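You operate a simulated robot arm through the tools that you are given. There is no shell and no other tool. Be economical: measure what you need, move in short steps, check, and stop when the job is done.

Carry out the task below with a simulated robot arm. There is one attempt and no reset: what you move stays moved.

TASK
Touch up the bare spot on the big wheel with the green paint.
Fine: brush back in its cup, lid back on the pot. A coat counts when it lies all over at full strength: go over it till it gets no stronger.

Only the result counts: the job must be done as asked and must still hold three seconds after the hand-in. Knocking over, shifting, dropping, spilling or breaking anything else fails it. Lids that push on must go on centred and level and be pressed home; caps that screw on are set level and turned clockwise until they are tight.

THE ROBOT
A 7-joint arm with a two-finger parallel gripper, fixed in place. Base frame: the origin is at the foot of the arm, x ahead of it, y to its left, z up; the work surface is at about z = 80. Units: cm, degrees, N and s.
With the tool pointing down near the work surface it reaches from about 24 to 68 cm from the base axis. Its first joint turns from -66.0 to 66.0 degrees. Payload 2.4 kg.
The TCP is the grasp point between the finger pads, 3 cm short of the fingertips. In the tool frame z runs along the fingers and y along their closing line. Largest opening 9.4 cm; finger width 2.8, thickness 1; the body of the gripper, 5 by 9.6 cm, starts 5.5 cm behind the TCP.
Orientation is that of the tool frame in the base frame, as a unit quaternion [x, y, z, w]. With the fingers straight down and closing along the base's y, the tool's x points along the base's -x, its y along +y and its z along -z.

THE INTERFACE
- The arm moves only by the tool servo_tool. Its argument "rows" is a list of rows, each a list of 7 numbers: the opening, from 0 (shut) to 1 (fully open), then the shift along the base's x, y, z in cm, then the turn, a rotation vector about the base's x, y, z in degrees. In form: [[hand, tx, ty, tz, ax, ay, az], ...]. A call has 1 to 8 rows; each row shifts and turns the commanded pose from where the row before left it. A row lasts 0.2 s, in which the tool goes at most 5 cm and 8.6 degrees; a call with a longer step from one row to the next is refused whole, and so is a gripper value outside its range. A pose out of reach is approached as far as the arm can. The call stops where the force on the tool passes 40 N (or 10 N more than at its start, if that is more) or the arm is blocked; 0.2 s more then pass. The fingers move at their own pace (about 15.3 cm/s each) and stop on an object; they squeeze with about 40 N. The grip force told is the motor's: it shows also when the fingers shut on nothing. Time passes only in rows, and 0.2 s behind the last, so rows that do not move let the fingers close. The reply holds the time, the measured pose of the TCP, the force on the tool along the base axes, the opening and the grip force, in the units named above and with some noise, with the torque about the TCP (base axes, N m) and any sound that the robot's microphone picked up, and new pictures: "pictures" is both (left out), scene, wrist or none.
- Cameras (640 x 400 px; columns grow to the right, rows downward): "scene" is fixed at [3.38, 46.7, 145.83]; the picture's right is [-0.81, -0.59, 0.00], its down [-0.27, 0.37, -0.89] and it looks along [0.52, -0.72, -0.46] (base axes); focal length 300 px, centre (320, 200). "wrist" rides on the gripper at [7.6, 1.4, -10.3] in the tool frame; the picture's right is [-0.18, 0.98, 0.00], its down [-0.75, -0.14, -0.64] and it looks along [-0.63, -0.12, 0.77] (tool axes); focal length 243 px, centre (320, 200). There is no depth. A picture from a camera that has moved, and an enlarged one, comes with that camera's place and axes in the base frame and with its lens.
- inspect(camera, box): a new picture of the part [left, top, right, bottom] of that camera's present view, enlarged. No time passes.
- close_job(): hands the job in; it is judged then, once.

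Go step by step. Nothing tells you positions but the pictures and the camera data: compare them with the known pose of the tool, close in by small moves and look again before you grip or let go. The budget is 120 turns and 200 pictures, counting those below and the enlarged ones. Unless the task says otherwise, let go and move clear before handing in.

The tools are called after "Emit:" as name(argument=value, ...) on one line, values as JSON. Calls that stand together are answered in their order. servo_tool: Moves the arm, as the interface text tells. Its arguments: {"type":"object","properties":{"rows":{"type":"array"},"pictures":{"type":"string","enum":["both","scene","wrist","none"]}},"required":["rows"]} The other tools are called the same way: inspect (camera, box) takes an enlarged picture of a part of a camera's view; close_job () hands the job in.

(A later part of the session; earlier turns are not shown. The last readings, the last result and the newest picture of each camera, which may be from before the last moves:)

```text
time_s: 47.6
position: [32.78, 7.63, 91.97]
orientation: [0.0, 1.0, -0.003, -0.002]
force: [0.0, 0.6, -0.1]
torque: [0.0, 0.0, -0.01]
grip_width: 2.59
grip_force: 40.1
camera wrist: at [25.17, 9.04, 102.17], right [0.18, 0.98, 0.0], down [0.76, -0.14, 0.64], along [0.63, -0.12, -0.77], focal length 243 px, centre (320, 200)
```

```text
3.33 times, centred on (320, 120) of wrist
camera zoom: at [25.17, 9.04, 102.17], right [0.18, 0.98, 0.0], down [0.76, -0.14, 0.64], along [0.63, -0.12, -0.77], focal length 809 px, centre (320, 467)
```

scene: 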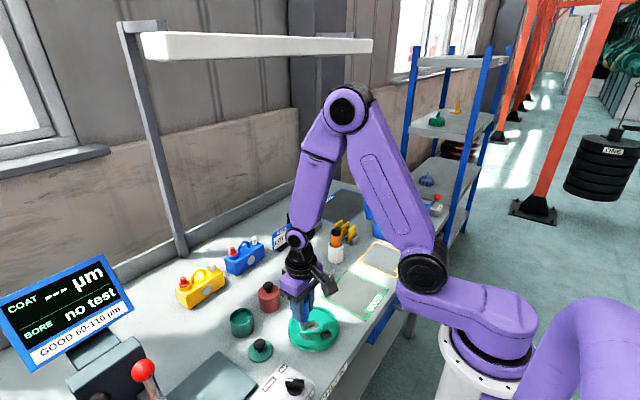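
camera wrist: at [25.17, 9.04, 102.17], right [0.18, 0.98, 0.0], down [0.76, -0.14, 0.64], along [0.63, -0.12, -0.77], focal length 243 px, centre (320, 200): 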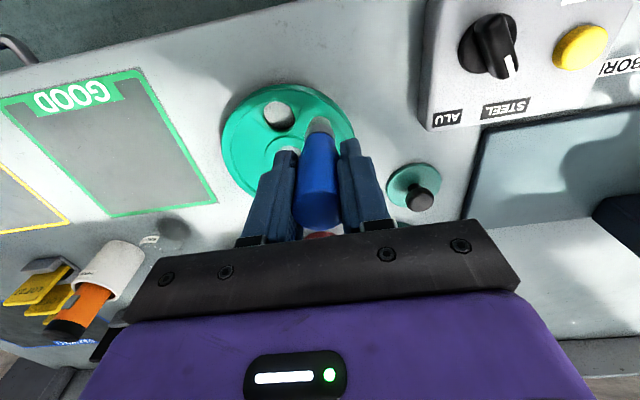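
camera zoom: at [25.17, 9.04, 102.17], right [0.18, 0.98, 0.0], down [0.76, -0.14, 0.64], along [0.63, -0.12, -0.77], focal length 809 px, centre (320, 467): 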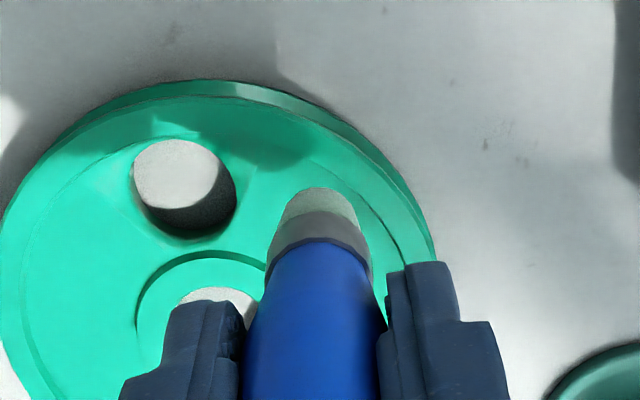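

The coat is patchy so far and the bristles look dry; I go back for more paint.

Emit:
servo_tool(rows=[[0, 0, 0, 4, 0, 0, 0], [0, 3.73, 1.37, 0, 0, 0, 0], [0, 3.73, 1.37, 0, 0, 0, 0], [0, 3.73, 1.37, 0, 0, 0, 0], [0, 3.73, 1.37, 0, 0, 0, 0], [0, 3.73, 1.37, 0, 0, 0, 0], [0, 0, 0, -2, 0, 0, 0], [0, 0, 0, -2, 0, 0, 0]], pictures="wrist")

Emit:
inspect(camera="wrist", box=[270, 70, 370, 170])

Emit:
inspect(camera="scene", box=[270, 300, 360, 360])

```text
time_s: 49.4
position: [51.38, 14.73, 92.0]
orientation: [-0.001, 1.0, -0.002, 0.0]
force: [0.4, 0.7, -0.7]
torque: [-0.02, 0.0, 0.04]
grip_width: 2.57
grip_force: 40.4
camera wrist: at [43.77, 16.07, 102.22], right [0.18, 0.98, 0.0], down [0.75, -0.14, 0.64], along [0.63, -0.12, -0.77], focal length 243 px, centre (320, 200)
```

wrist: 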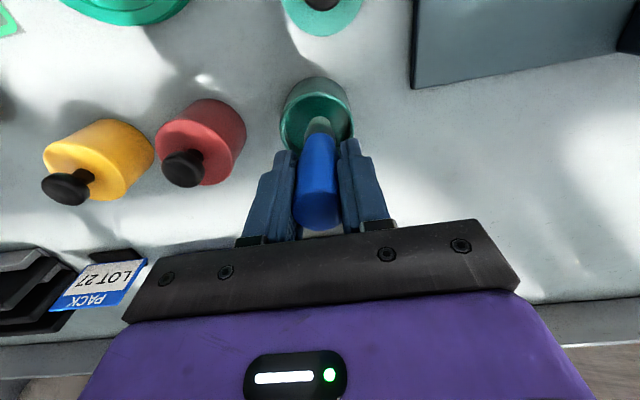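

```text
4.00 times, centred on (320, 120) of wrist
camera zoom: at [43.77, 16.07, 102.22], right [0.18, 0.98, 0.0], down [0.75, -0.14, 0.64], along [0.63, -0.12, -0.77], focal length 970 px, centre (320, 520)
```

zoom: 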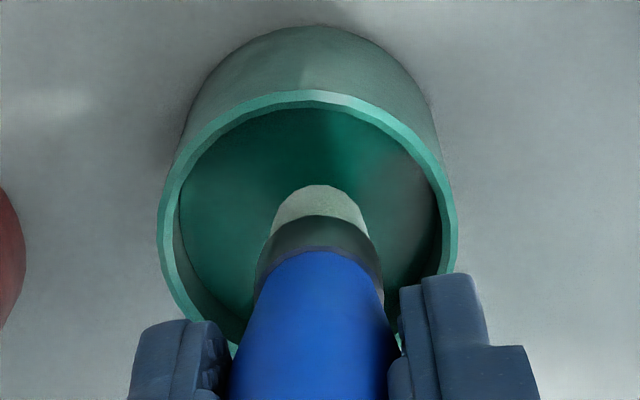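

```text
6.67 times, centred on (315, 330) of scene
camera zoom: at [3.38, 46.7, 145.83], right [-0.81, -0.59, 0.0], down [-0.27, 0.37, -0.89], along [0.52, -0.72, -0.46], focal length 1999 px, centre (353, -667)
```

zoom: 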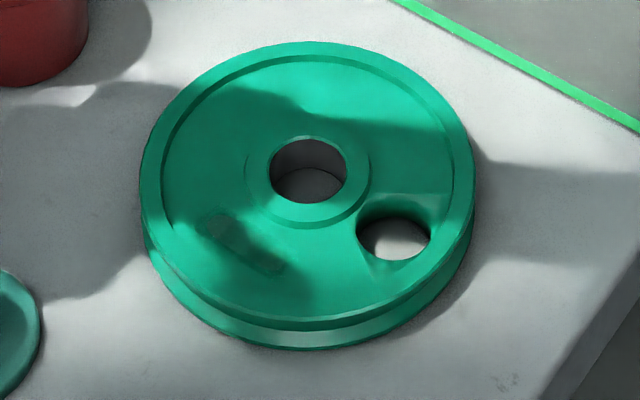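

Most of the spot is covered; its ends are thinner. I dip again with gentle contact.

Emit:
servo_tool(rows=[[0, -0.1, -0.25, -0.3, 0, 0, 0], [0, 0, 0, -0.3, 0, 0, 0], [0, 0, 0, -0.1, 0, 0, 0]], pictures="none")

```text
time_s: 50.2
position: [51.37, 14.2, 91.38]
orientation: [0.0, 1.0, -0.001, -0.001]
force: [0.2, 0.2, -0.2]
torque: [0.02, 0.01, -0.05]
grip_width: 2.58
grip_force: 39.8
```

Emit:
servo_tool(rows=[[0, 0, 0, -0.06, 0, 0, 0], [0, 0, 0, -0.06, 0, 0, 0]], pictures="none")

Emit:
servo_tool(rows=[[0, 0, 0, -0.05, 0, 0, 0]], pictures="none")

Emit:
servo_tool(rows=[[0, 0, 0, -0.05, 0, 0, 0]], pictures="none")

```text
time_s: 50.8
position: [51.28, 14.32, 91.18]
orientation: [-0.002, 1.0, -0.002, -0.001]
force: [0.0, 0.1, -0.3]
torque: [-0.01, 0.01, -0.01]
grip_width: 2.57
grip_force: 40.2
```

```text
time_s: 51.2
position: [51.22, 14.27, 91.17]
orientation: [-0.001, 1.0, -0.002, -0.002]
force: [-0.1, 0.7, 1.1]
torque: [0.08, -0.02, -0.01]
grip_width: 2.53
grip_force: 39.6
```

```text
time_s: 51.6
position: [51.14, 14.22, 91.19]
orientation: [-0.002, 1.0, -0.002, 0.0]
force: [-1.6, 1.9, 7.6]
torque: [0.15, 0.15, 0.04]
grip_width: 2.55
grip_force: 40.2
```

Emit:
servo_tool(rows=[[0, 0, 0, -0.03, 0, 0, 0], [0, 0, 0, 0, 0, 0, 0], [0, 0, 0, 0, 0, 0, 0], [0, 0, 0, 0, 0, 0, 0], [0, 0, 0, 0.5, 0, 0, 0], [0, 0, 0, 2, 0, 0, 0], [0, 0, 0, 2, 0, 0, 0]], pictures="none")

Emit:
inspect(camera="scene", box=[215, 265, 285, 335])

```text
time_s: 53.2
position: [51.35, 14.33, 95.48]
orientation: [-0.002, 1.0, -0.001, -0.001]
force: [0.3, 0.3, -1.5]
torque: [0.0, -0.03, 0.01]
grip_width: 2.55
grip_force: 39.2
```

```text
5.71 times, centred on (250, 300) of scene
camera zoom: at [3.38, 46.7, 145.83], right [-0.81, -0.59, 0.0], down [-0.27, 0.37, -0.89], along [0.52, -0.72, -0.46], focal length 1713 px, centre (720, -371)
```

zoom: 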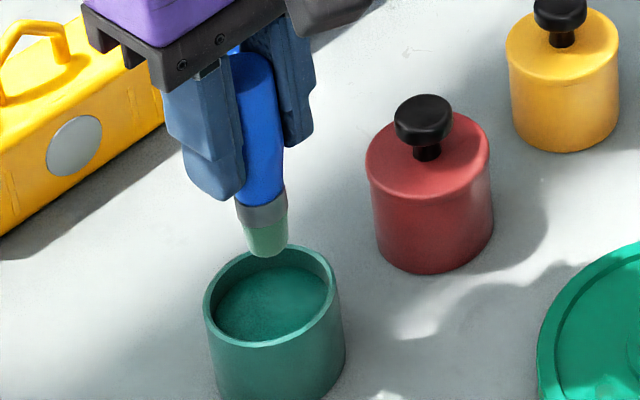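

Loaded again. Back over the spot, starting at the +x end.

Emit:
servo_tool(rows=[[0, -3.35, -1.65, 0, 0, 0, 0], [0, -3.35, -1.65, 0, 0, 0, 0], [0, -3.35, -1.65, 0, 0, 0, 0], [0, -3.35, -1.65, 0, 0, 0, 0], [0, 0, 0, -2.5, 0, 0, 0], [0, 0, 0, -2.5, 0, 0, 0], [0, 0, 0, -0.6, 0, 0, 0], [0, 0, 0, 0, 0, 0, 0]], pictures="none")

Emit:
inspect(camera="scene", box=[270, 290, 360, 350])

Emit:
inspect(camera="wrist", box=[260, 60, 380, 160])

```text
time_s: 55.0
position: [37.65, 7.5, 90.0]
orientation: [-0.002, 1.0, -0.002, 0.0]
force: [1.0, 1.3, 0.6]
torque: [-0.02, 0.01, -0.01]
grip_width: 2.56
grip_force: 39.8
```

```text
6.67 times, centred on (315, 320) of scene
camera zoom: at [3.38, 46.7, 145.83], right [-0.81, -0.59, 0.0], down [-0.27, 0.37, -0.89], along [0.52, -0.72, -0.46], focal length 1999 px, centre (353, -600)
```

zoom: 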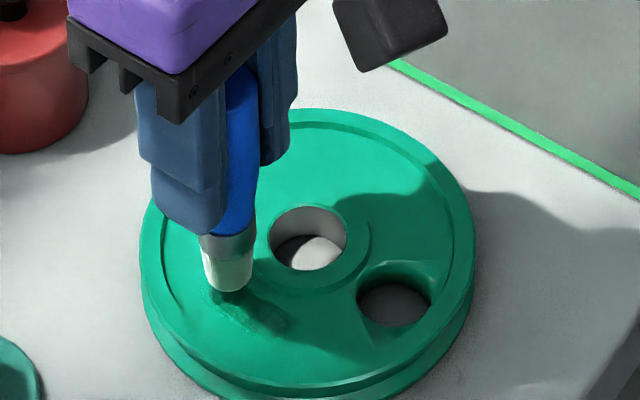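

```text
4.00 times, centred on (320, 110) of wrist
camera zoom: at [30.1, 8.86, 100.17], right [0.18, 0.98, 0.0], down [0.75, -0.14, 0.64], along [0.63, -0.12, -0.77], focal length 970 px, centre (320, 560)
```

zoom: 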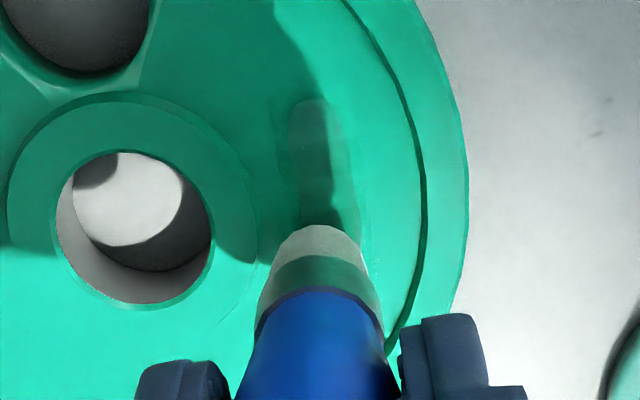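

I shift slightly (+x, +y) to centre on the spot and creep to contact.

Emit:
servo_tool(rows=[[0, 0.3, 0.25, -0.2, 0, 0, 0], [0, 0, 0, -0.1, 0, 0, 0]], pictures="none")

Emit:
servo_tool(rows=[[0, 0, 0, -0.06, 0, 0, 0]], pictures="none")

Emit:
servo_tool(rows=[[0, 0, 0, -0.04, 0, 0, 0]], pictures="none")

```text
time_s: 55.6
position: [37.99, 7.77, 89.67]
orientation: [-0.001, 1.0, -0.002, -0.001]
force: [-0.3, -0.2, -0.3]
torque: [0.02, -0.01, 0.02]
grip_width: 2.57
grip_force: 40.0
```

```text
time_s: 56.0
position: [38.11, 7.62, 89.54]
orientation: [-0.002, 1.0, -0.002, 0.0]
force: [-1.6, -0.8, 4.0]
torque: [-0.2, 0.07, -0.02]
grip_width: 2.55
grip_force: 39.9
```

```text
time_s: 56.4
position: [38.12, 7.77, 89.57]
orientation: [-0.002, 1.0, -0.002, -0.001]
force: [-4.3, -0.2, 15.8]
torque: [0.13, 0.3, 0.05]
grip_width: 2.57
grip_force: 39.9
```

Contact at ~16 N. Stroke toward −x.

Emit:
servo_tool(rows=[[0, -0.4, 0, 0, 0, 0, 0], [0, -0.4, 0, 0, 0, 0, 0], [0, -0.4, 0, 0, 0, 0, 0], [0, -0.4, 0, 0, 0, 0, 0], [0, -0.4, 0, 0, 0, 0, 0], [0, -0.4, 0, 0, 0, 0, 0], [0, -0.4, 0, 0, 0, 0, 0]], pictures="none")

Emit:
inspect(camera="scene", box=[285, 300, 345, 350])

```text
time_s: 57.5
position: [36.9, 7.87, 89.68]
orientation: [-0.002, 1.0, -0.001, 0.005]
force: [-1.5, -2.3, 10.1]
torque: [-0.23, 0.14, 0.02]
grip_width: 2.57
grip_force: 40.0
stopped in row 5: the force on the tool passed its limit at 42 N (the readings are from after the stop); the commanded pose is now the measured one
```

```text
8.00 times, centred on (315, 325) of scene
camera zoom: at [3.36, 46.69, 145.84], right [-0.81, -0.59, 0.0], down [-0.27, 0.37, -0.89], along [0.52, -0.72, -0.46], focal length 2398 px, centre (360, -800)
```

zoom: 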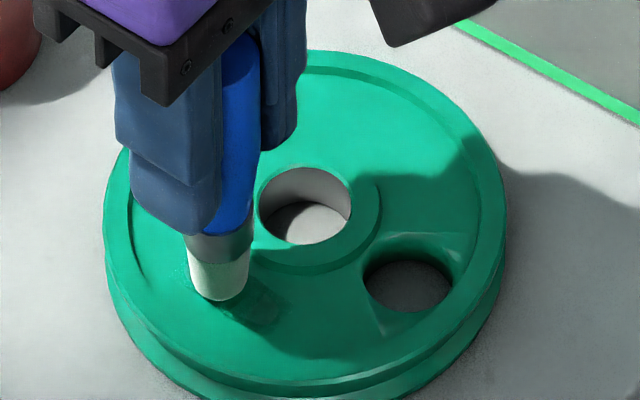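

Friction builds up with that press; the wheel is still in place. I ease off, straighten and stroke more lightly.

Emit:
servo_tool(rows=[[0, 0, 0, 0.1, 0, 0.6, 0], [0, 0, 0, 0, 0, 0, 0]], pictures="none")

Emit:
servo_tool(rows=[[0, 0, -0.1, -0.1, 0, 0, 0]], pictures="none")

Emit:
servo_tool(rows=[[0, 0, 0, -0.04, 0, 0, 0]], pictures="none")

```text
time_s: 58.0
position: [36.9, 7.83, 89.69]
orientation: [-0.002, 1.0, 0.0, -0.001]
force: [0.5, -0.6, -0.9]
torque: [0.02, 0.04, 0.01]
grip_width: 2.56
grip_force: 40.7
```

```text
time_s: 58.5
position: [37.01, 7.9, 89.6]
orientation: [-0.002, 1.0, 0.0, -0.001]
force: [-0.4, -0.6, 1.7]
torque: [-0.04, 0.02, 0.01]
grip_width: 2.55
grip_force: 39.8
```

```text
time_s: 58.9
position: [36.94, 7.86, 89.64]
orientation: [-0.002, 1.0, 0.0, 0.001]
force: [-3.4, -3.9, 34.8]
torque: [-0.3, 0.27, 0.04]
grip_width: 2.56
grip_force: 39.3
```

Emit:
servo_tool(rows=[[0, -0.2, 0, 0.035, 0, 0, 0], [0, -0.35, 0, 0, 0, 0, 0], [0, -0.35, 0, 0, 0, 0, 0], [0, -0.35, 0, 0, 0, 0, 0], [0, -0.35, 0, 0, 0, 0, 0]], pictures="none")

Emit:
inspect(camera="scene", box=[285, 300, 345, 350])

```text
time_s: 60.0
position: [35.6, 7.91, 89.49]
orientation: [-0.001, 1.0, 0.001, 0.005]
force: [17.4, -6.3, 33.9]
torque: [-0.48, -1.25, 0.09]
grip_width: 2.57
grip_force: 40.7
```

```text
8.00 times, centred on (315, 325) of scene
camera zoom: at [3.38, 46.67, 145.84], right [-0.81, -0.59, 0.0], down [-0.27, 0.37, -0.89], along [0.52, -0.72, -0.46], focal length 2398 px, centre (360, -800)
```

zoom: 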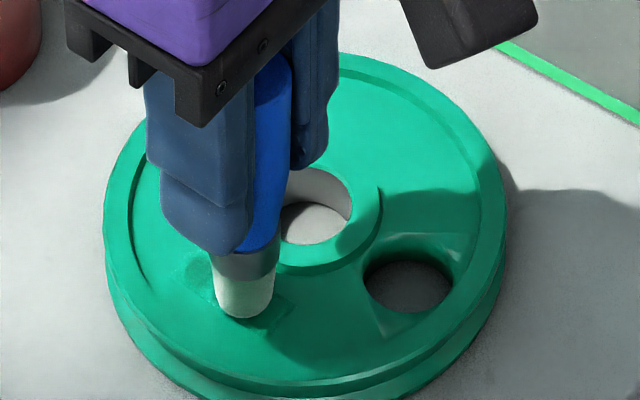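

Press rises toward −x, so I compensate: ease up, then stroke +x.

Emit:
servo_tool(rows=[[0, -0.3, -0.1, 0.04, 0, 0.3, 0], [0, 0.1, 0, 0.02, 0, 0.3, 0]], pictures="none")

```text
time_s: 60.6
position: [34.88, 7.79, 89.56]
orientation: [-0.003, 1.0, -0.001, -0.009]
force: [3.9, 2.5, 11.5]
torque: [0.03, -0.24, -0.01]
grip_width: 2.57
grip_force: 40.3
```

Emit:
servo_tool(rows=[[0, 0, 0, 0.4, 0, -0.7, 0], [0, 0, 0, 0, 0, 0, 0]], pictures="none")

Emit:
inspect(camera="scene", box=[285, 300, 345, 350])

Emit:
inspect(camera="wrist", box=[260, 60, 380, 160])

```text
time_s: 61.2
position: [35.01, 7.76, 90.14]
orientation: [-0.002, 1.0, -0.001, 0.0]
force: [-0.3, 0.2, 0.3]
torque: [0.0, 0.02, 0.01]
grip_width: 2.55
grip_force: 39.5
```

```text
8.00 times, centred on (315, 325) of scene
camera zoom: at [3.38, 46.7, 145.83], right [-0.81, -0.59, 0.0], down [-0.27, 0.37, -0.89], along [0.52, -0.72, -0.46], focal length 2398 px, centre (360, -800)
```

zoom: 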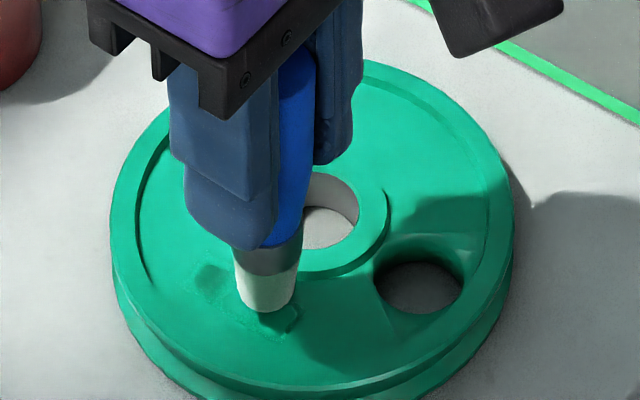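

```text
4.00 times, centred on (320, 110) of wrist
camera zoom: at [27.36, 9.01, 100.23], right [0.18, 0.98, 0.0], down [0.75, -0.14, 0.64], along [0.63, -0.12, -0.77], focal length 970 px, centre (320, 560)
```

zoom: 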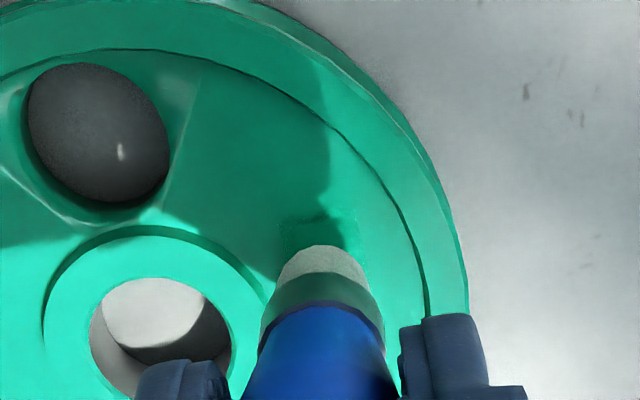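

The last drag nudged the wheel by about 0.2 cm, so no more dragging under load. I switch to vertical dabs, starting at this end of the spot.

Emit:
servo_tool(rows=[[0, 0.1, 0, -0.3, 0, 0, 0], [0, 0, 0, -0.15, 0, 0, 0]], pictures="none")

Emit:
servo_tool(rows=[[0, 0, 0, -0.06, 0, 0, 0]], pictures="none")

Emit:
servo_tool(rows=[[0, 0, 0, -0.03, 0, 0, 0]], pictures="none")

```text
time_s: 61.9
position: [35.05, 7.64, 89.59]
orientation: [-0.002, 1.0, -0.001, 0.0]
force: [-1.9, -3.4, 17.8]
torque: [-0.24, 0.27, 0.02]
grip_width: 2.56
grip_force: 39.7
```

```text
time_s: 62.2
position: [35.03, 7.68, 89.57]
orientation: [-0.001, 1.0, -0.001, 0.001]
force: [-4.1, -4.7, 41.5]
torque: [-0.42, 0.56, 0.01]
grip_width: 2.57
grip_force: 40.5
```

```text
time_s: 62.6
position: [35.17, 7.67, 89.57]
orientation: [-0.001, 1.0, -0.002, 0.001]
force: [-3.0, 1.4, 17.3]
torque: [0.22, 0.31, -0.01]
grip_width: 2.57
grip_force: 40.0
stopped in row 1: the force on the tool passed its limit at 55 N (the readings are from after the stop); the commanded pose is now the measured one
```

I lift and step aside to view the coat clearly.

Emit:
servo_tool(rows=[[0, 0, 0, 1, 0, 0, 0], [0, 2, 0, 2, 0, 0, 0], [0, 3, 0, 0.5, 0, 0, 0], [0, 0, 0, 0, 0, 0, 0]], pictures="none")

Emit:
inspect(camera="scene", box=[285, 300, 345, 350])

Emit:
inspect(camera="wrist", box=[260, 40, 380, 140])

```text
time_s: 63.6
position: [40.07, 7.46, 93.07]
orientation: [-0.002, 1.0, -0.001, 0.001]
force: [-0.2, 0.3, -1.3]
torque: [0.02, -0.01, 0.0]
grip_width: 2.54
grip_force: 40.0
```

```text
8.00 times, centred on (315, 325) of scene
camera zoom: at [3.38, 46.7, 145.83], right [-0.81, -0.59, 0.0], down [-0.27, 0.37, -0.89], along [0.52, -0.72, -0.46], focal length 2398 px, centre (360, -800)
```

zoom: 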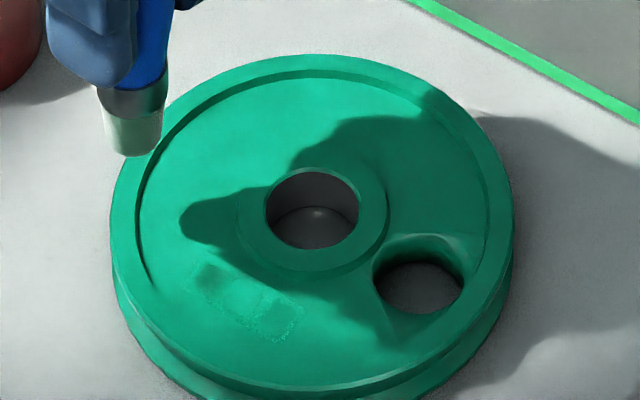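

```text
4.00 times, centred on (320, 90) of wrist
camera zoom: at [32.52, 8.95, 103.33], right [0.18, 0.98, 0.0], down [0.75, -0.14, 0.64], along [0.63, -0.12, -0.77], focal length 970 px, centre (320, 640)
```

zoom: 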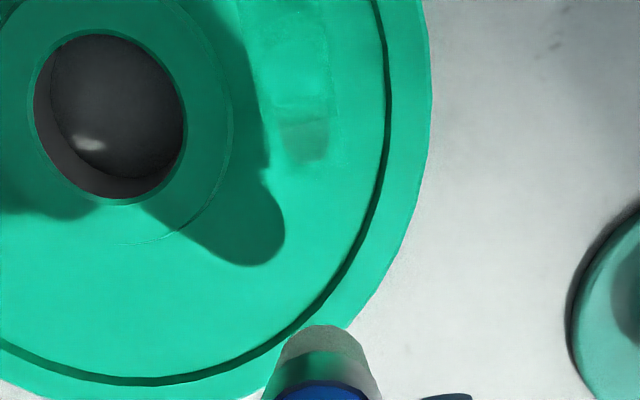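

The coat is good except at the +x end, around (37.3, 7.75). I dab there.

Emit:
servo_tool(rows=[[0, -1.4, 0.08, -1.0, 0, 0, 0], [0, -1.4, 0, -1.4, 0, 0, 0], [0, 0, 0, -0.8, 0, 0, 0], [0, 0, 0, -0.15, 0, 0, 0]], pictures="none")

```text
time_s: 64.6
position: [37.24, 7.62, 89.71]
orientation: [0.0, 1.0, 0.0, 0.002]
force: [0.1, 0.4, -0.4]
torque: [0.0, 0.01, 0.02]
grip_width: 2.55
grip_force: 39.9
```

Emit:
servo_tool(rows=[[0, 0, 0.05, -0.06, 0, 0, 0]], pictures="none")

Emit:
servo_tool(rows=[[0, 0, 0, -0.04, 0, 0, 0]], pictures="none")

```text
time_s: 65.0
position: [37.35, 7.81, 89.51]
orientation: [-0.001, 1.0, -0.001, 0.001]
force: [0.0, 0.3, -0.2]
torque: [0.02, -0.01, -0.01]
grip_width: 2.56
grip_force: 40.1
```

```text
time_s: 65.4
position: [37.37, 7.81, 89.74]
orientation: [-0.002, 1.0, 0.0, 0.0]
force: [0.2, 0.3, -0.8]
torque: [0.03, 0.01, 0.0]
grip_width: 2.56
grip_force: 40.1
```

Emit:
servo_tool(rows=[[0, 0, 0, -0.04, 0, 0, 0]], pictures="none")

Emit:
servo_tool(rows=[[0, 0, 0, -0.03, 0, 0, 0]], pictures="none")

```text
time_s: 65.8
position: [37.46, 7.73, 89.47]
orientation: [-0.002, 1.0, -0.001, 0.001]
force: [-3.0, 2.7, 20.1]
torque: [0.27, 0.37, 0.0]
grip_width: 2.54
grip_force: 40.1
```

```text
time_s: 66.2
position: [37.49, 7.81, 89.67]
orientation: [-0.002, 1.0, 0.0, 0.002]
force: [-3.8, 5.9, 38.2]
torque: [0.41, 0.54, -0.05]
grip_width: 2.58
grip_force: 39.8
```

Emit:
servo_tool(rows=[[0, 0, 0, 0.03, 0, 0, 0], [0, 0, 0, 0, 0, 0, 0], [0, 0, 0, 0, 0, 0, 0], [0, 0, 0, 1.0, 0, 0, 0], [0, 0, 0, 2.5, 0, 0, 0], [0, 2.8, 0, 0, 0, 0, 0], [0, 0, 0, 0, 0, 0, 0]], pictures="none")

Emit:
inspect(camera="scene", box=[285, 300, 345, 350])

Emit:
inspect(camera="wrist", box=[260, 40, 380, 140])

```text
time_s: 67.8
position: [40.16, 7.7, 92.87]
orientation: [0.0, 1.0, -0.001, 0.0]
force: [-0.3, 0.3, -0.2]
torque: [0.03, -0.03, 0.03]
grip_width: 2.58
grip_force: 39.9
```

```text
8.00 times, centred on (315, 325) of scene
camera zoom: at [3.38, 46.7, 145.83], right [-0.81, -0.59, 0.0], down [-0.27, 0.37, -0.89], along [0.52, -0.72, -0.46], focal length 2398 px, centre (360, -800)
```

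zoom: 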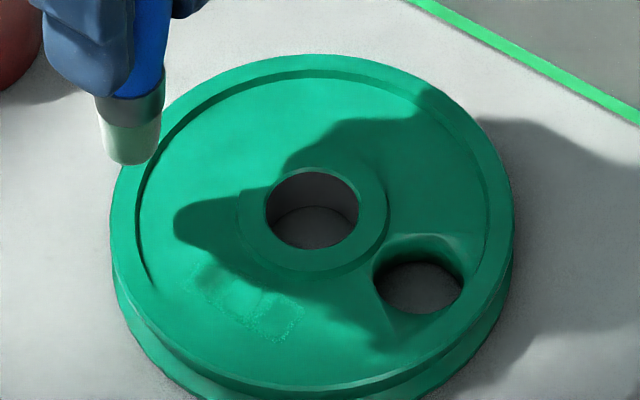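

```text
4.00 times, centred on (320, 90) of wrist
camera zoom: at [32.57, 9.07, 103.05], right [0.18, 0.98, 0.0], down [0.75, -0.14, 0.64], along [0.63, -0.12, -0.77], focal length 970 px, centre (320, 640)
```

zoom: 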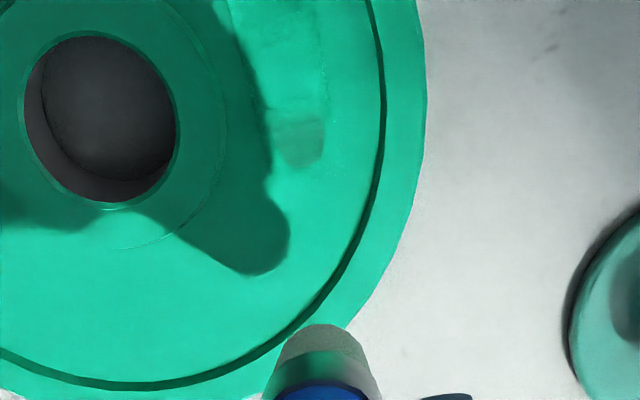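

Slightly better, but the brush is nearly spent. I reload it.

Emit:
servo_tool(rows=[[0, 0, 0, 3.5, 0, 0, 0], [0, 3.73, 2.2, 0, 0, 0, 0], [0, 3.73, 2.2, 0, 0, 0, 0], [0, 3.73, 2.2, 0, 0, 0, 0], [0, 0, 0, -2.5, 0, 0, 0], [0, 0, 0, -2.3, 0, 0, 0], [0, 0, 0, -0.3, 0, 0, 0]], pictures="none")

Emit:
inspect(camera="wrist", box=[270, 70, 370, 170])

```text
time_s: 69.4
position: [51.33, 14.25, 91.43]
orientation: [-0.001, 1.0, -0.001, 0.001]
force: [-0.9, 0.2, -0.1]
torque: [-0.01, -0.02, -0.02]
grip_width: 2.54
grip_force: 40.0
```

```text
4.00 times, centred on (320, 120) of wrist
camera zoom: at [43.8, 15.68, 101.67], right [0.18, 0.98, 0.0], down [0.75, -0.14, 0.64], along [0.63, -0.12, -0.77], focal length 970 px, centre (320, 520)
```

zoom: 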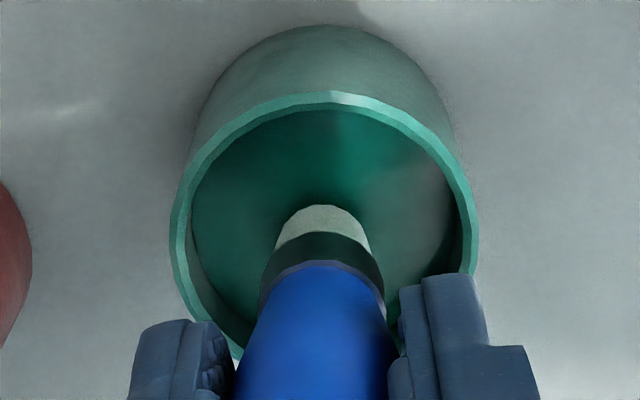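

Emit:
servo_tool(rows=[[0, 0, 0, -0.15, 0, 0, 0], [0, 0, 0, -0.08, 0, 0, 0]], pictures="none")

Emit:
servo_tool(rows=[[0, 0, 0, -0.05, 0, 0, 0]], pictures="none")

Emit:
servo_tool(rows=[[0, 0, 0, -0.04, 0, 0, 0]], pictures="none")

```text
time_s: 70.0
position: [51.32, 14.29, 91.18]
orientation: [-0.002, 1.0, 0.0, 0.001]
force: [-0.9, 0.5, 4.1]
torque: [0.15, 0.06, 0.0]
grip_width: 2.56
grip_force: 39.8
```

```text
time_s: 70.4
position: [51.44, 14.31, 91.29]
orientation: [-0.001, 1.0, 0.001, 0.001]
force: [-1.5, -0.9, 13.2]
torque: [-0.08, 0.18, 0.01]
grip_width: 2.56
grip_force: 40.2
```

```text
time_s: 70.8
position: [51.44, 14.23, 91.13]
orientation: [-0.001, 1.0, 0.0, 0.002]
force: [-3.6, -1.4, 23.7]
torque: [-0.16, 0.39, 0.02]
grip_width: 2.56
grip_force: 40.3
```

Emit:
servo_tool(rows=[[0, 0, 0, 0, 0, 0, 0], [0, 0, 0, 0, 0, 0, 0], [0, 0, 0, 0, 0, 0, 0], [0, 0, 0, 0, 0, 0, 0], [0, 0, 0, 0, 0, 0, 0], [0, 0, 0, 0.5, 0, 0, 0], [0, 0, 0, 2, 0, 0, 0], [0, 0, 0, 2, 0, 0, 0]], pictures="none")

Emit:
servo_tool(rows=[[0, -3.5, -1.63, 0, 0, 0, 0], [0, -3.5, -1.63, 0, 0, 0, 0], [0, -3.5, -1.63, 0, 0, 0, 0], [0, -3.5, -1.63, 0, 0, 0, 0], [0, 0, 0, -2.5, 0, 0, 0], [0, 0, 0, -2.8, 0, 0, 0], [0, 0, 0, -0.4, 0, 0, 0]], pictures="none")

Emit:
inspect(camera="wrist", box=[260, 60, 380, 160])

```text
time_s: 72.6
position: [51.29, 14.21, 95.53]
orientation: [-0.001, 1.0, 0.0, -0.001]
force: [-0.8, -0.2, 1.4]
torque: [0.03, 0.03, 0.0]
grip_width: 2.58
grip_force: 40.0
```

```text
time_s: 74.2
position: [37.42, 7.98, 89.68]
orientation: [-0.001, 1.0, 0.0, 0.0]
force: [0.8, -0.2, -1.7]
torque: [0.01, 0.0, 0.01]
grip_width: 2.58
grip_force: 40.2
```

```text
4.00 times, centred on (320, 110) of wrist
camera zoom: at [29.79, 9.38, 99.83], right [0.18, 0.98, 0.0], down [0.75, -0.14, 0.64], along [0.63, -0.12, -0.77], focal length 970 px, centre (320, 560)
```

zoom: 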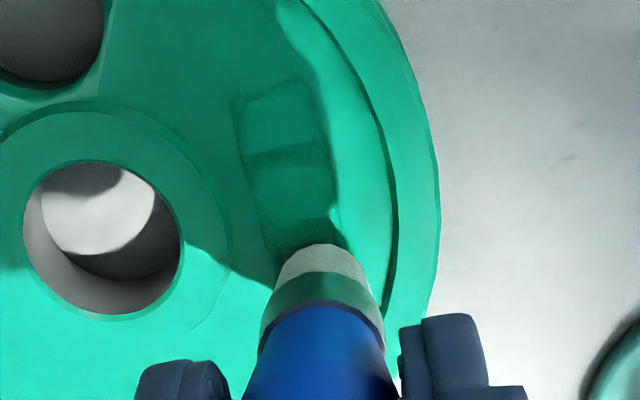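

Emit:
servo_tool(rows=[[0, 0, -0.1, -0.06, 0, 0, 0]], pictures="none")

Emit:
servo_tool(rows=[[0, 0, 0, -0.05, 0, 0, 0]], pictures="none")

Emit:
servo_tool(rows=[[0, 0, 0, -0.04, 0, 0, 0]], pictures="none")

```text
time_s: 74.6
position: [37.43, 7.84, 89.78]
orientation: [0.0, 1.0, 0.001, 0.001]
force: [0.3, 0.6, -0.4]
torque: [-0.01, -0.02, -0.03]
grip_width: 2.59
grip_force: 40.2
```

```text
time_s: 75.0
position: [37.44, 7.69, 89.77]
orientation: [-0.001, 1.0, -0.001, 0.0]
force: [-0.4, -0.1, -0.3]
torque: [0.0, 0.02, 0.0]
grip_width: 2.58
grip_force: 40.2
```

```text
time_s: 75.4
position: [37.38, 7.61, 89.74]
orientation: [-0.001, 1.0, -0.001, 0.001]
force: [0.3, 0.7, -1.0]
torque: [-0.01, 0.01, 0.01]
grip_width: 2.54
grip_force: 40.5
```

Emit:
servo_tool(rows=[[0, 0, 0, -0.05, 0, 0, 0]], pictures="none")

Emit:
servo_tool(rows=[[0, 0, 0, -0.04, 0, 0, 0]], pictures="none")

```text
time_s: 75.8
position: [37.47, 7.57, 89.58]
orientation: [-0.001, 1.0, -0.001, 0.002]
force: [0.0, -0.6, -1.2]
torque: [-0.03, 0.02, -0.02]
grip_width: 2.56
grip_force: 40.1
```

```text
time_s: 76.2
position: [37.32, 7.69, 89.58]
orientation: [0.0, 1.0, -0.001, 0.001]
force: [-0.5, 0.7, -0.5]
torque: [-0.03, 0.02, 0.04]
grip_width: 2.55
grip_force: 40.3
```

Emit:
servo_tool(rows=[[0, 0, 0, -0.04, 0, 0, 0]], pictures="none")

Emit:
servo_tool(rows=[[0, 0, 0, -0.03, 0, 0, 0]], pictures="none")

```text
time_s: 76.6
position: [37.34, 7.77, 89.62]
orientation: [0.0, 1.0, 0.0, 0.001]
force: [0.9, 0.2, -0.7]
torque: [0.03, 0.01, 0.0]
grip_width: 2.55
grip_force: 39.8
```

```text
time_s: 77.0
position: [37.37, 7.84, 89.69]
orientation: [-0.001, 1.0, 0.0, 0.001]
force: [0.7, -0.8, 1.2]
torque: [-0.06, 0.03, 0.03]
grip_width: 2.58
grip_force: 40.1
```

Contact just begins. I press lightly and dwell with very small wiggles.

Emit:
servo_tool(rows=[[0, 0, 0, -0.025, 0, 0, 0], [0, 0.1, 0, 0, 0, 0, 0], [0, -0.1, 0.1, 0, 0, 0, 0], [0, -0.1, -0.1, 0, 0, 0, 0], [0, 0.1, -0.1, 0, 0, 0, 0], [0, 0, 0.1, 0, 0, 0, 0]], pictures="none")

Emit:
inspect(camera="wrist", box=[260, 60, 380, 160])

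```text
time_s: 78.4
position: [37.31, 7.66, 89.56]
orientation: [-0.001, 1.0, -0.001, 0.0]
force: [-4.6, 2.8, 20.8]
torque: [0.14, 0.45, -0.03]
grip_width: 2.54
grip_force: 40.4
```

```text
4.00 times, centred on (320, 110) of wrist
camera zoom: at [29.74, 9.07, 99.78], right [0.18, 0.98, 0.0], down [0.75, -0.14, 0.64], along [0.63, -0.12, -0.77], focal length 970 px, centre (320, 560)
```

zoom: 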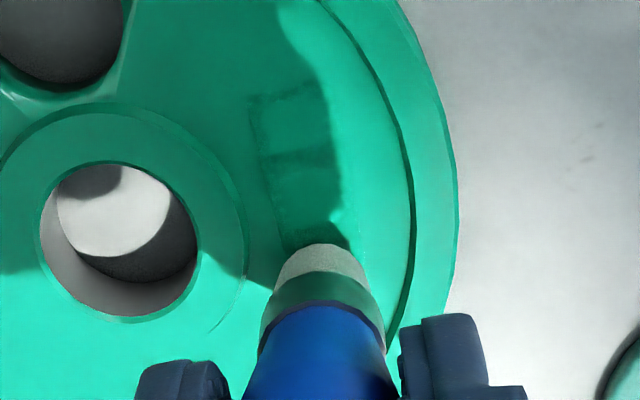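

I lift slightly, step −0.9 in x, and dab the middle.

Emit:
servo_tool(rows=[[0, 0, 0, 0.3, 0, 0, 0], [0, -0.9, 0, 0, 0, 0, 0], [0, 0, 0, -0.2, 0, 0, 0], [0, 0, 0, -0.06, 0, 0, 0]], pictures="none")

```text
time_s: 79.4
position: [36.57, 7.87, 89.65]
orientation: [-0.002, 1.0, 0.0, 0.001]
force: [0.4, 0.2, -0.4]
torque: [0.02, 0.03, -0.01]
grip_width: 2.56
grip_force: 39.6
```

Emit:
servo_tool(rows=[[0, 0, 0, -0.04, 0, 0, 0]], pictures="none")

Emit:
servo_tool(rows=[[0, 0, 0, -0.025, 0, 0, 0]], pictures="none")

```text
time_s: 79.8
position: [36.53, 7.72, 89.61]
orientation: [-0.001, 1.0, 0.0, 0.001]
force: [-0.3, -2.3, 12.8]
torque: [-0.23, 0.2, 0.02]
grip_width: 2.59
grip_force: 39.8
```

```text
time_s: 80.2
position: [36.54, 7.75, 89.39]
orientation: [-0.001, 1.0, -0.001, 0.001]
force: [-2.4, 0.6, 8.6]
torque: [0.12, 0.22, -0.02]
grip_width: 2.54
grip_force: 40.0
```

Emit:
servo_tool(rows=[[0, 0.1, 0, 0, 0, 0, 0], [0, -0.1, 0.1, 0, 0, 0, 0], [0, -0.1, -0.1, 0, 0, 0, 0], [0, 0.1, -0.1, 0, 0, 0, 0], [0, 0, 0.1, 0, 0, 0, 0], [0, 0, 0, 0.3, 0, 0, 0], [0, -0.8, 0, 0, 0, 0, 0], [0, 0, 0, -0.26, 0, 0, 0]], pictures="none")

```text
time_s: 82.0
position: [35.81, 7.93, 89.69]
orientation: [-0.002, 1.0, -0.001, 0.0]
force: [0.2, -0.4, 0.2]
torque: [0.0, 0.0, 0.02]
grip_width: 2.58
grip_force: 39.8
```

Emit:
servo_tool(rows=[[0, 0, 0, -0.03, 0, 0, 0]], pictures="none")

Emit:
servo_tool(rows=[[0, 0, 0, -0.025, 0, 0, 0]], pictures="none")

```text
time_s: 82.4
position: [35.74, 7.79, 89.59]
orientation: [-0.001, 1.0, 0.0, 0.001]
force: [-0.5, 0.7, -0.2]
torque: [0.0, 0.0, 0.02]
grip_width: 2.58
grip_force: 39.8
```

```text
time_s: 82.8
position: [35.7, 7.77, 89.59]
orientation: [-0.001, 1.0, 0.0, 0.001]
force: [0.1, -0.1, -0.5]
torque: [-0.01, -0.01, 0.0]
grip_width: 2.55
grip_force: 40.3
```

Emit:
servo_tool(rows=[[0, 0, 0, -0.03, 0, 0, 0]], pictures="none")

Emit:
servo_tool(rows=[[0, 0, 0, -0.025, 0, 0, 0]], pictures="none")

```text
time_s: 83.2
position: [35.61, 7.75, 89.65]
orientation: [-0.001, 1.0, -0.001, 0.001]
force: [-0.1, -1.3, -0.7]
torque: [-0.02, 0.0, 0.01]
grip_width: 2.54
grip_force: 40.2
```

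```text
time_s: 83.6
position: [35.64, 7.75, 89.53]
orientation: [0.0, 1.0, -0.001, 0.0]
force: [-4.1, -1.3, 26.3]
torque: [-0.27, 0.46, 0.01]
grip_width: 2.56
grip_force: 40.3
```

I wiggle here, dab the near end too, then lift clear for a view.

Emit:
servo_tool(rows=[[0, 0.1, 0, 0.01, 0, 0, 0], [0, -0.1, 0.1, 0, 0, 0, 0], [0, -0.1, -0.1, 0, 0, 0, 0], [0, 0.1, -0.1, 0, 0, 0, 0], [0, 0, 0.1, 0, 0, 0, 0], [0, 0, 0, 0.3, 0, 0, 0], [0, -0.6, 0, 0, 0, 0, 0], [0, 0, 0, -0.27, 0, 0, 0]], pictures="none")

```text
time_s: 85.4
position: [35.02, 7.86, 89.57]
orientation: [-0.001, 1.0, -0.001, 0.0]
force: [-3.4, -5.3, 37.2]
torque: [-0.54, 0.46, 0.0]
grip_width: 2.55
grip_force: 40.3
```

Emit:
servo_tool(rows=[[0, 0, 0, 0.03, 0, 0, 0], [0, 0.08, 0, 0, 0, 0, 0], [0, -0.08, 0.08, 0, 0, 0, 0], [0, 0, -0.08, 0, 0, 0, 0], [0, 0, 0, 1.0, 0, 0, 0], [0, 2, 0, 2.4, 0, 0, 0], [0, 3.1, 0, 0, 0, 0, 0], [0, 0, 0, 0, 0, 0, 0]], pictures="none")

Emit:
inspect(camera="scene", box=[285, 300, 345, 350])

Emit:
inspect(camera="wrist", box=[260, 40, 380, 140])

```text
time_s: 87.2
position: [40.07, 7.89, 92.83]
orientation: [-0.001, 1.0, -0.001, 0.001]
force: [-0.7, -0.7, -0.8]
torque: [-0.02, -0.02, 0.04]
grip_width: 2.57
grip_force: 39.8
```

```text
8.00 times, centred on (315, 325) of scene
camera zoom: at [3.38, 46.7, 145.83], right [-0.81, -0.59, 0.0], down [-0.27, 0.37, -0.89], along [0.52, -0.72, -0.46], focal length 2398 px, centre (360, -800)
```

zoom: 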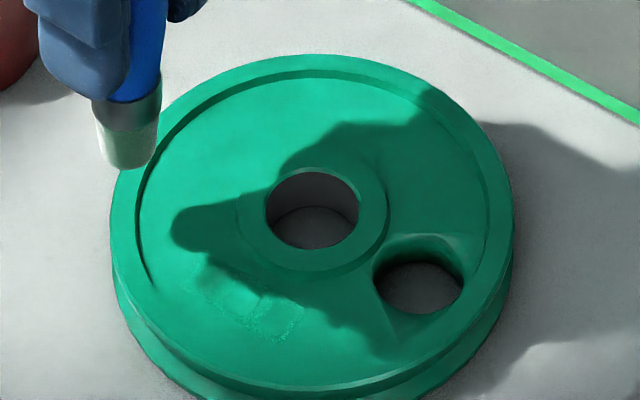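

```text
4.00 times, centred on (320, 90) of wrist
camera zoom: at [32.56, 9.27, 103.07], right [0.18, 0.98, 0.0], down [0.75, -0.14, 0.64], along [0.63, -0.12, -0.77], focal length 970 px, centre (320, 640)
```

zoom: 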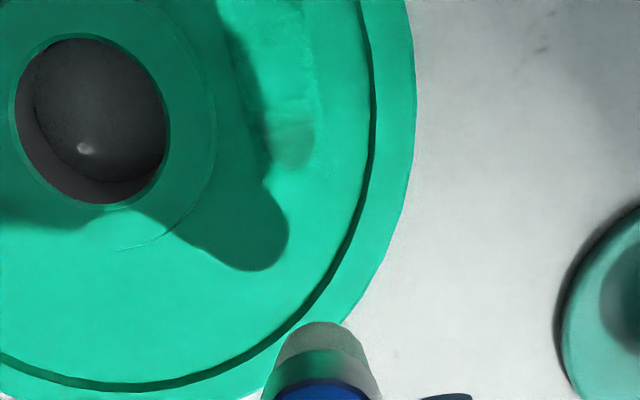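

Emit:
inspect(camera="wrist", box=[305, 35, 345, 90])

Emit:
inspect(camera="scene", box=[292, 328, 316, 346])

```text
7.27 times, centred on (325, 62) of wrist
camera zoom: at [32.56, 9.27, 103.07], right [0.18, 0.98, 0.0], down [0.75, -0.14, 0.64], along [0.63, -0.12, -0.77], focal length 1764 px, centre (284, 1200)
```

zoom: 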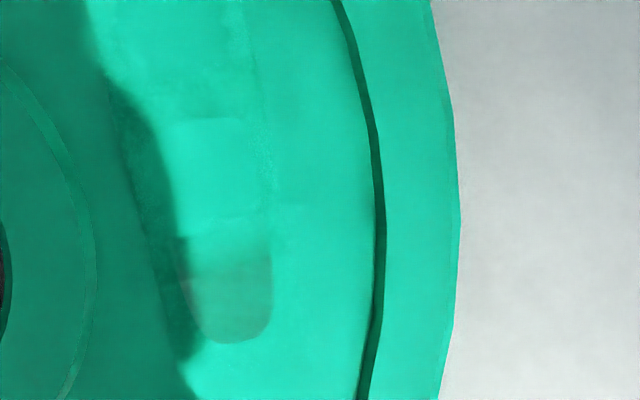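

```text
16.00 times, centred on (304, 337) of scene
camera zoom: at [3.38, 46.7, 145.83], right [-0.81, -0.59, 0.0], down [-0.27, 0.37, -0.89], along [0.52, -0.72, -0.46], focal length 4797 px, centre (576, -1992)
```

zoom: 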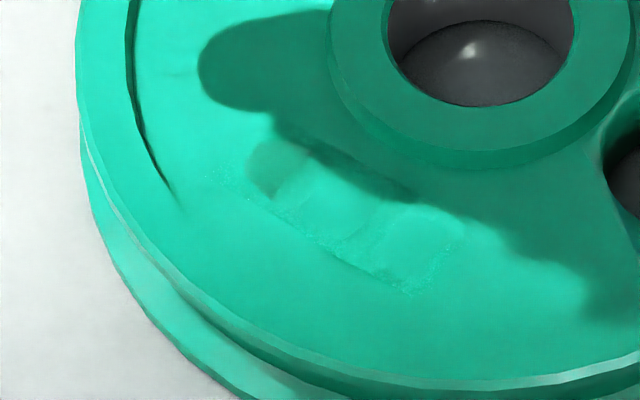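

Only the +x end (x 36.8–37.8) is still thin. I dab there again, centred at x≈37.5.

Emit:
servo_tool(rows=[[0, -1.3, -0.1, -1.0, 0, 0, 0], [0, -1.25, 0, -1.4, 0, 0, 0], [0, 0, 0, -0.7, 0, 0, 0], [0, 0, 0, -0.1, 0, 0, 0]], pictures="none")

Emit:
servo_tool(rows=[[0, 0, 0, -0.06, 0, 0, 0]], pictures="none")

Emit:
servo_tool(rows=[[0, 0, 0, -0.03, 0, 0, 0]], pictures="none")

```text
time_s: 88.2
position: [37.65, 7.51, 89.76]
orientation: [-0.001, 1.0, 0.0, 0.001]
force: [0.4, 0.5, -0.2]
torque: [-0.03, 0.0, -0.01]
grip_width: 2.56
grip_force: 40.0
```

```text
time_s: 88.6
position: [37.52, 7.6, 89.7]
orientation: [0.0, 1.0, -0.002, 0.0]
force: [-0.1, -0.3, -0.1]
torque: [-0.03, 0.01, 0.0]
grip_width: 2.57
grip_force: 39.5
```

```text
time_s: 89.0
position: [37.52, 7.62, 89.77]
orientation: [-0.001, 1.0, -0.001, 0.001]
force: [-0.1, 0.0, 0.0]
torque: [0.01, 0.01, -0.03]
grip_width: 2.57
grip_force: 39.7
```

Emit:
servo_tool(rows=[[0, 0, 0.1, -0.05, 0, 0, 0]], pictures="none")

Emit:
servo_tool(rows=[[0, 0, 0, -0.04, 0, 0, 0]], pictures="none")

Emit:
servo_tool(rows=[[0, 0, 0, -0.03, 0, 0, 0]], pictures="none")

```text
time_s: 89.4
position: [37.58, 7.67, 89.48]
orientation: [-0.002, 1.0, 0.0, 0.001]
force: [-0.2, -0.1, -0.5]
torque: [-0.04, 0.01, 0.0]
grip_width: 2.57
grip_force: 40.0
```

```text
time_s: 89.8
position: [37.62, 7.84, 89.61]
orientation: [-0.001, 1.0, -0.001, 0.0]
force: [-0.9, -1.1, 2.5]
torque: [-0.11, 0.06, 0.01]
grip_width: 2.58
grip_force: 39.7
```

```text
time_s: 90.2
position: [37.6, 7.78, 89.63]
orientation: [-0.001, 1.0, -0.001, 0.001]
force: [0.1, -3.6, 7.5]
torque: [-0.29, 0.13, 0.02]
grip_width: 2.56
grip_force: 40.3
```

Contact. I dab and wiggle several times around here.

Emit:
servo_tool(rows=[[0, 0.15, 0, -0.01, 0, 0, 0], [0, 0.05, 0.15, 0, 0, 0, 0], [0, -0.2, 0, 0, 0, 0, 0], [0, -0.1, -0.15, 0, 0, 0, 0], [0, 0, -0.15, 0, 0, 0, 0], [0, 0.2, 0, 0, 0, 0, 0], [0, 0, 0.15, 0, 0, 0, 0]], pictures="none")

Emit:
servo_tool(rows=[[0, 0, 0, 1.0, 0, 0, 0], [0, 2.5, 0, 2.4, 0, 0, 0], [0, 0, 0, 0, 0, 0, 0]], pictures="none")

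Emit:
inspect(camera="wrist", box=[305, 35, 345, 90])

Emit:
inspect(camera="scene", box=[288, 310, 340, 346])

```text
time_s: 91.8
position: [37.69, 7.78, 89.55]
orientation: [-0.001, 1.0, 0.0, 0.001]
force: [-0.6, 0.1, 0.9]
torque: [0.01, -0.01, 0.01]
grip_width: 2.57
grip_force: 39.8
```

```text
time_s: 92.6
position: [40.25, 7.72, 93.14]
orientation: [0.0, 1.0, -0.001, 0.0]
force: [-0.1, 1.3, 0.1]
torque: [0.02, -0.02, 0.01]
grip_width: 2.55
grip_force: 39.7
```

```text
7.27 times, centred on (325, 62) of wrist
camera zoom: at [32.55, 9.1, 103.33], right [0.18, 0.98, 0.0], down [0.75, -0.14, 0.64], along [0.63, -0.12, -0.77], focal length 1764 px, centre (284, 1200)
```

zoom: 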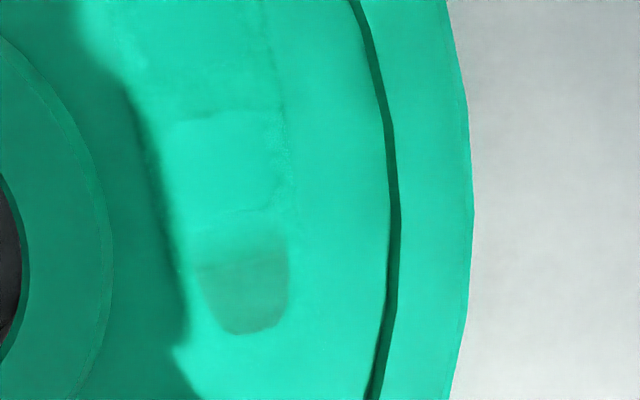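

```text
11.11 times, centred on (314, 328) of scene
camera zoom: at [3.38, 46.7, 145.83], right [-0.81, -0.59, 0.0], down [-0.27, 0.37, -0.89], along [0.52, -0.72, -0.46], focal length 3331 px, centre (387, -1222)
```

zoom: 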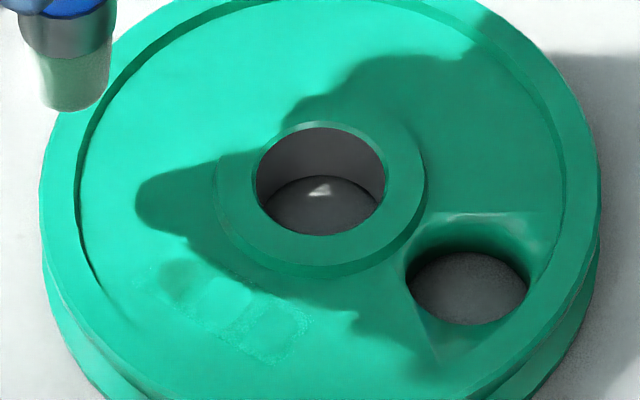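

The fully coated edge moved only to x≈37.0, so the real brush contact lies ~0.6 behind the TCP. I dab at TCP x≈38.2.

Emit:
servo_tool(rows=[[0, -1.0, 0, -1.0, 0, 0, 0], [0, -1.05, 0, -1.4, 0, 0, 0], [0, 0, 0, -0.85, 0, 0, 0], [0, 0, 0, -0.1, 0, 0, 0]], pictures="none")

Emit:
servo_tool(rows=[[0, 0, -0.05, -0.04, 0, 0, 0]], pictures="none")

Emit:
servo_tool(rows=[[0, 0, 0, -0.03, 0, 0, 0]], pictures="none")

```text
time_s: 93.6
position: [38.13, 7.71, 89.67]
orientation: [-0.001, 1.0, -0.001, 0.0]
force: [-0.2, 0.0, -1.4]
torque: [-0.03, 0.02, 0.04]
grip_width: 2.57
grip_force: 39.9
```

```text
time_s: 94.0
position: [38.08, 7.82, 89.58]
orientation: [-0.002, 1.0, 0.001, 0.001]
force: [-1.0, -0.9, 6.7]
torque: [-0.11, 0.11, 0.02]
grip_width: 2.55
grip_force: 40.3
```

```text
time_s: 94.4
position: [38.22, 7.81, 89.7]
orientation: [-0.001, 1.0, 0.0, 0.002]
force: [-2.8, -1.7, 39.3]
torque: [-0.32, 0.52, -0.02]
grip_width: 2.56
grip_force: 40.1
```

Emit:
servo_tool(rows=[[0, 0, 0, 0.02, 0, 0, 0], [0, 0.1, 0.1, 0, 0, 0, 0], [0, 0, -0.2, 0, 0, 0, 0], [0, -0.1, 0.1, 0, 0, 0, 0], [0, 0, 0, 0, 0, 0, 0], [0, 0, 0, 1.0, 0, 0, 0], [0, 2.0, 0, 2.4, 0, 0, 0], [0, 0, 0, 0, 0, 0, 0]], pictures="none")

Emit:
inspect(camera="wrist", box=[305, 35, 345, 90])

Emit:
inspect(camera="scene", box=[288, 310, 340, 346])

```text
time_s: 94.9
position: [38.16, 7.82, 89.62]
orientation: [-0.001, 1.0, -0.001, 0.001]
force: [-2.0, -2.7, 16.5]
torque: [-0.29, 0.28, 0.0]
grip_width: 2.57
grip_force: 39.9
stopped in row 2: the force on the tool passed its limit at 51 N (the readings are from after the stop); the commanded pose is now the measured one
```

```text
7.27 times, centred on (325, 62) of wrist
camera zoom: at [30.56, 9.1, 99.76], right [0.18, 0.98, 0.0], down [0.75, -0.14, 0.64], along [0.63, -0.12, -0.77], focal length 1764 px, centre (284, 1200)
```

zoom: 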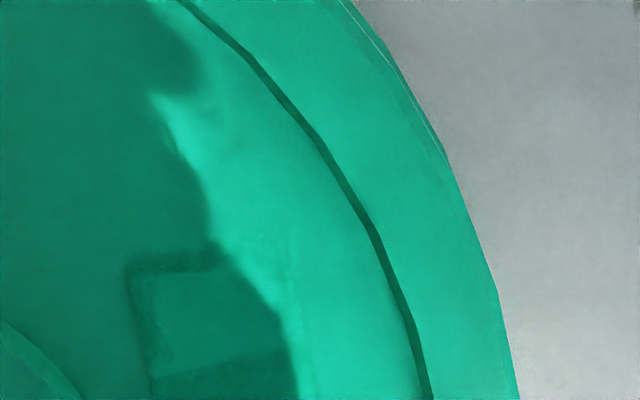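

```text
11.11 times, centred on (314, 328) of scene
camera zoom: at [3.35, 46.69, 145.84], right [-0.81, -0.59, 0.0], down [-0.27, 0.37, -0.89], along [0.52, -0.72, -0.46], focal length 3331 px, centre (387, -1222)
```

zoom: 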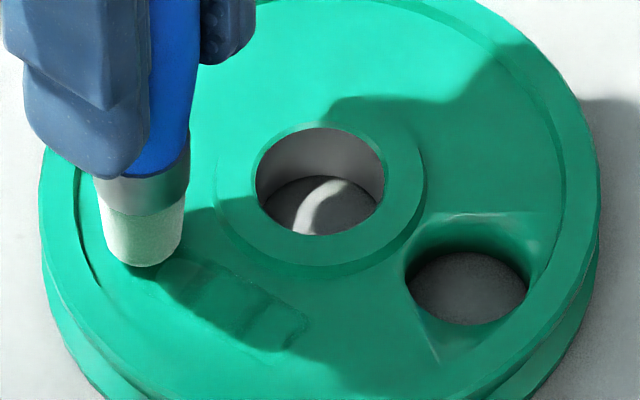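

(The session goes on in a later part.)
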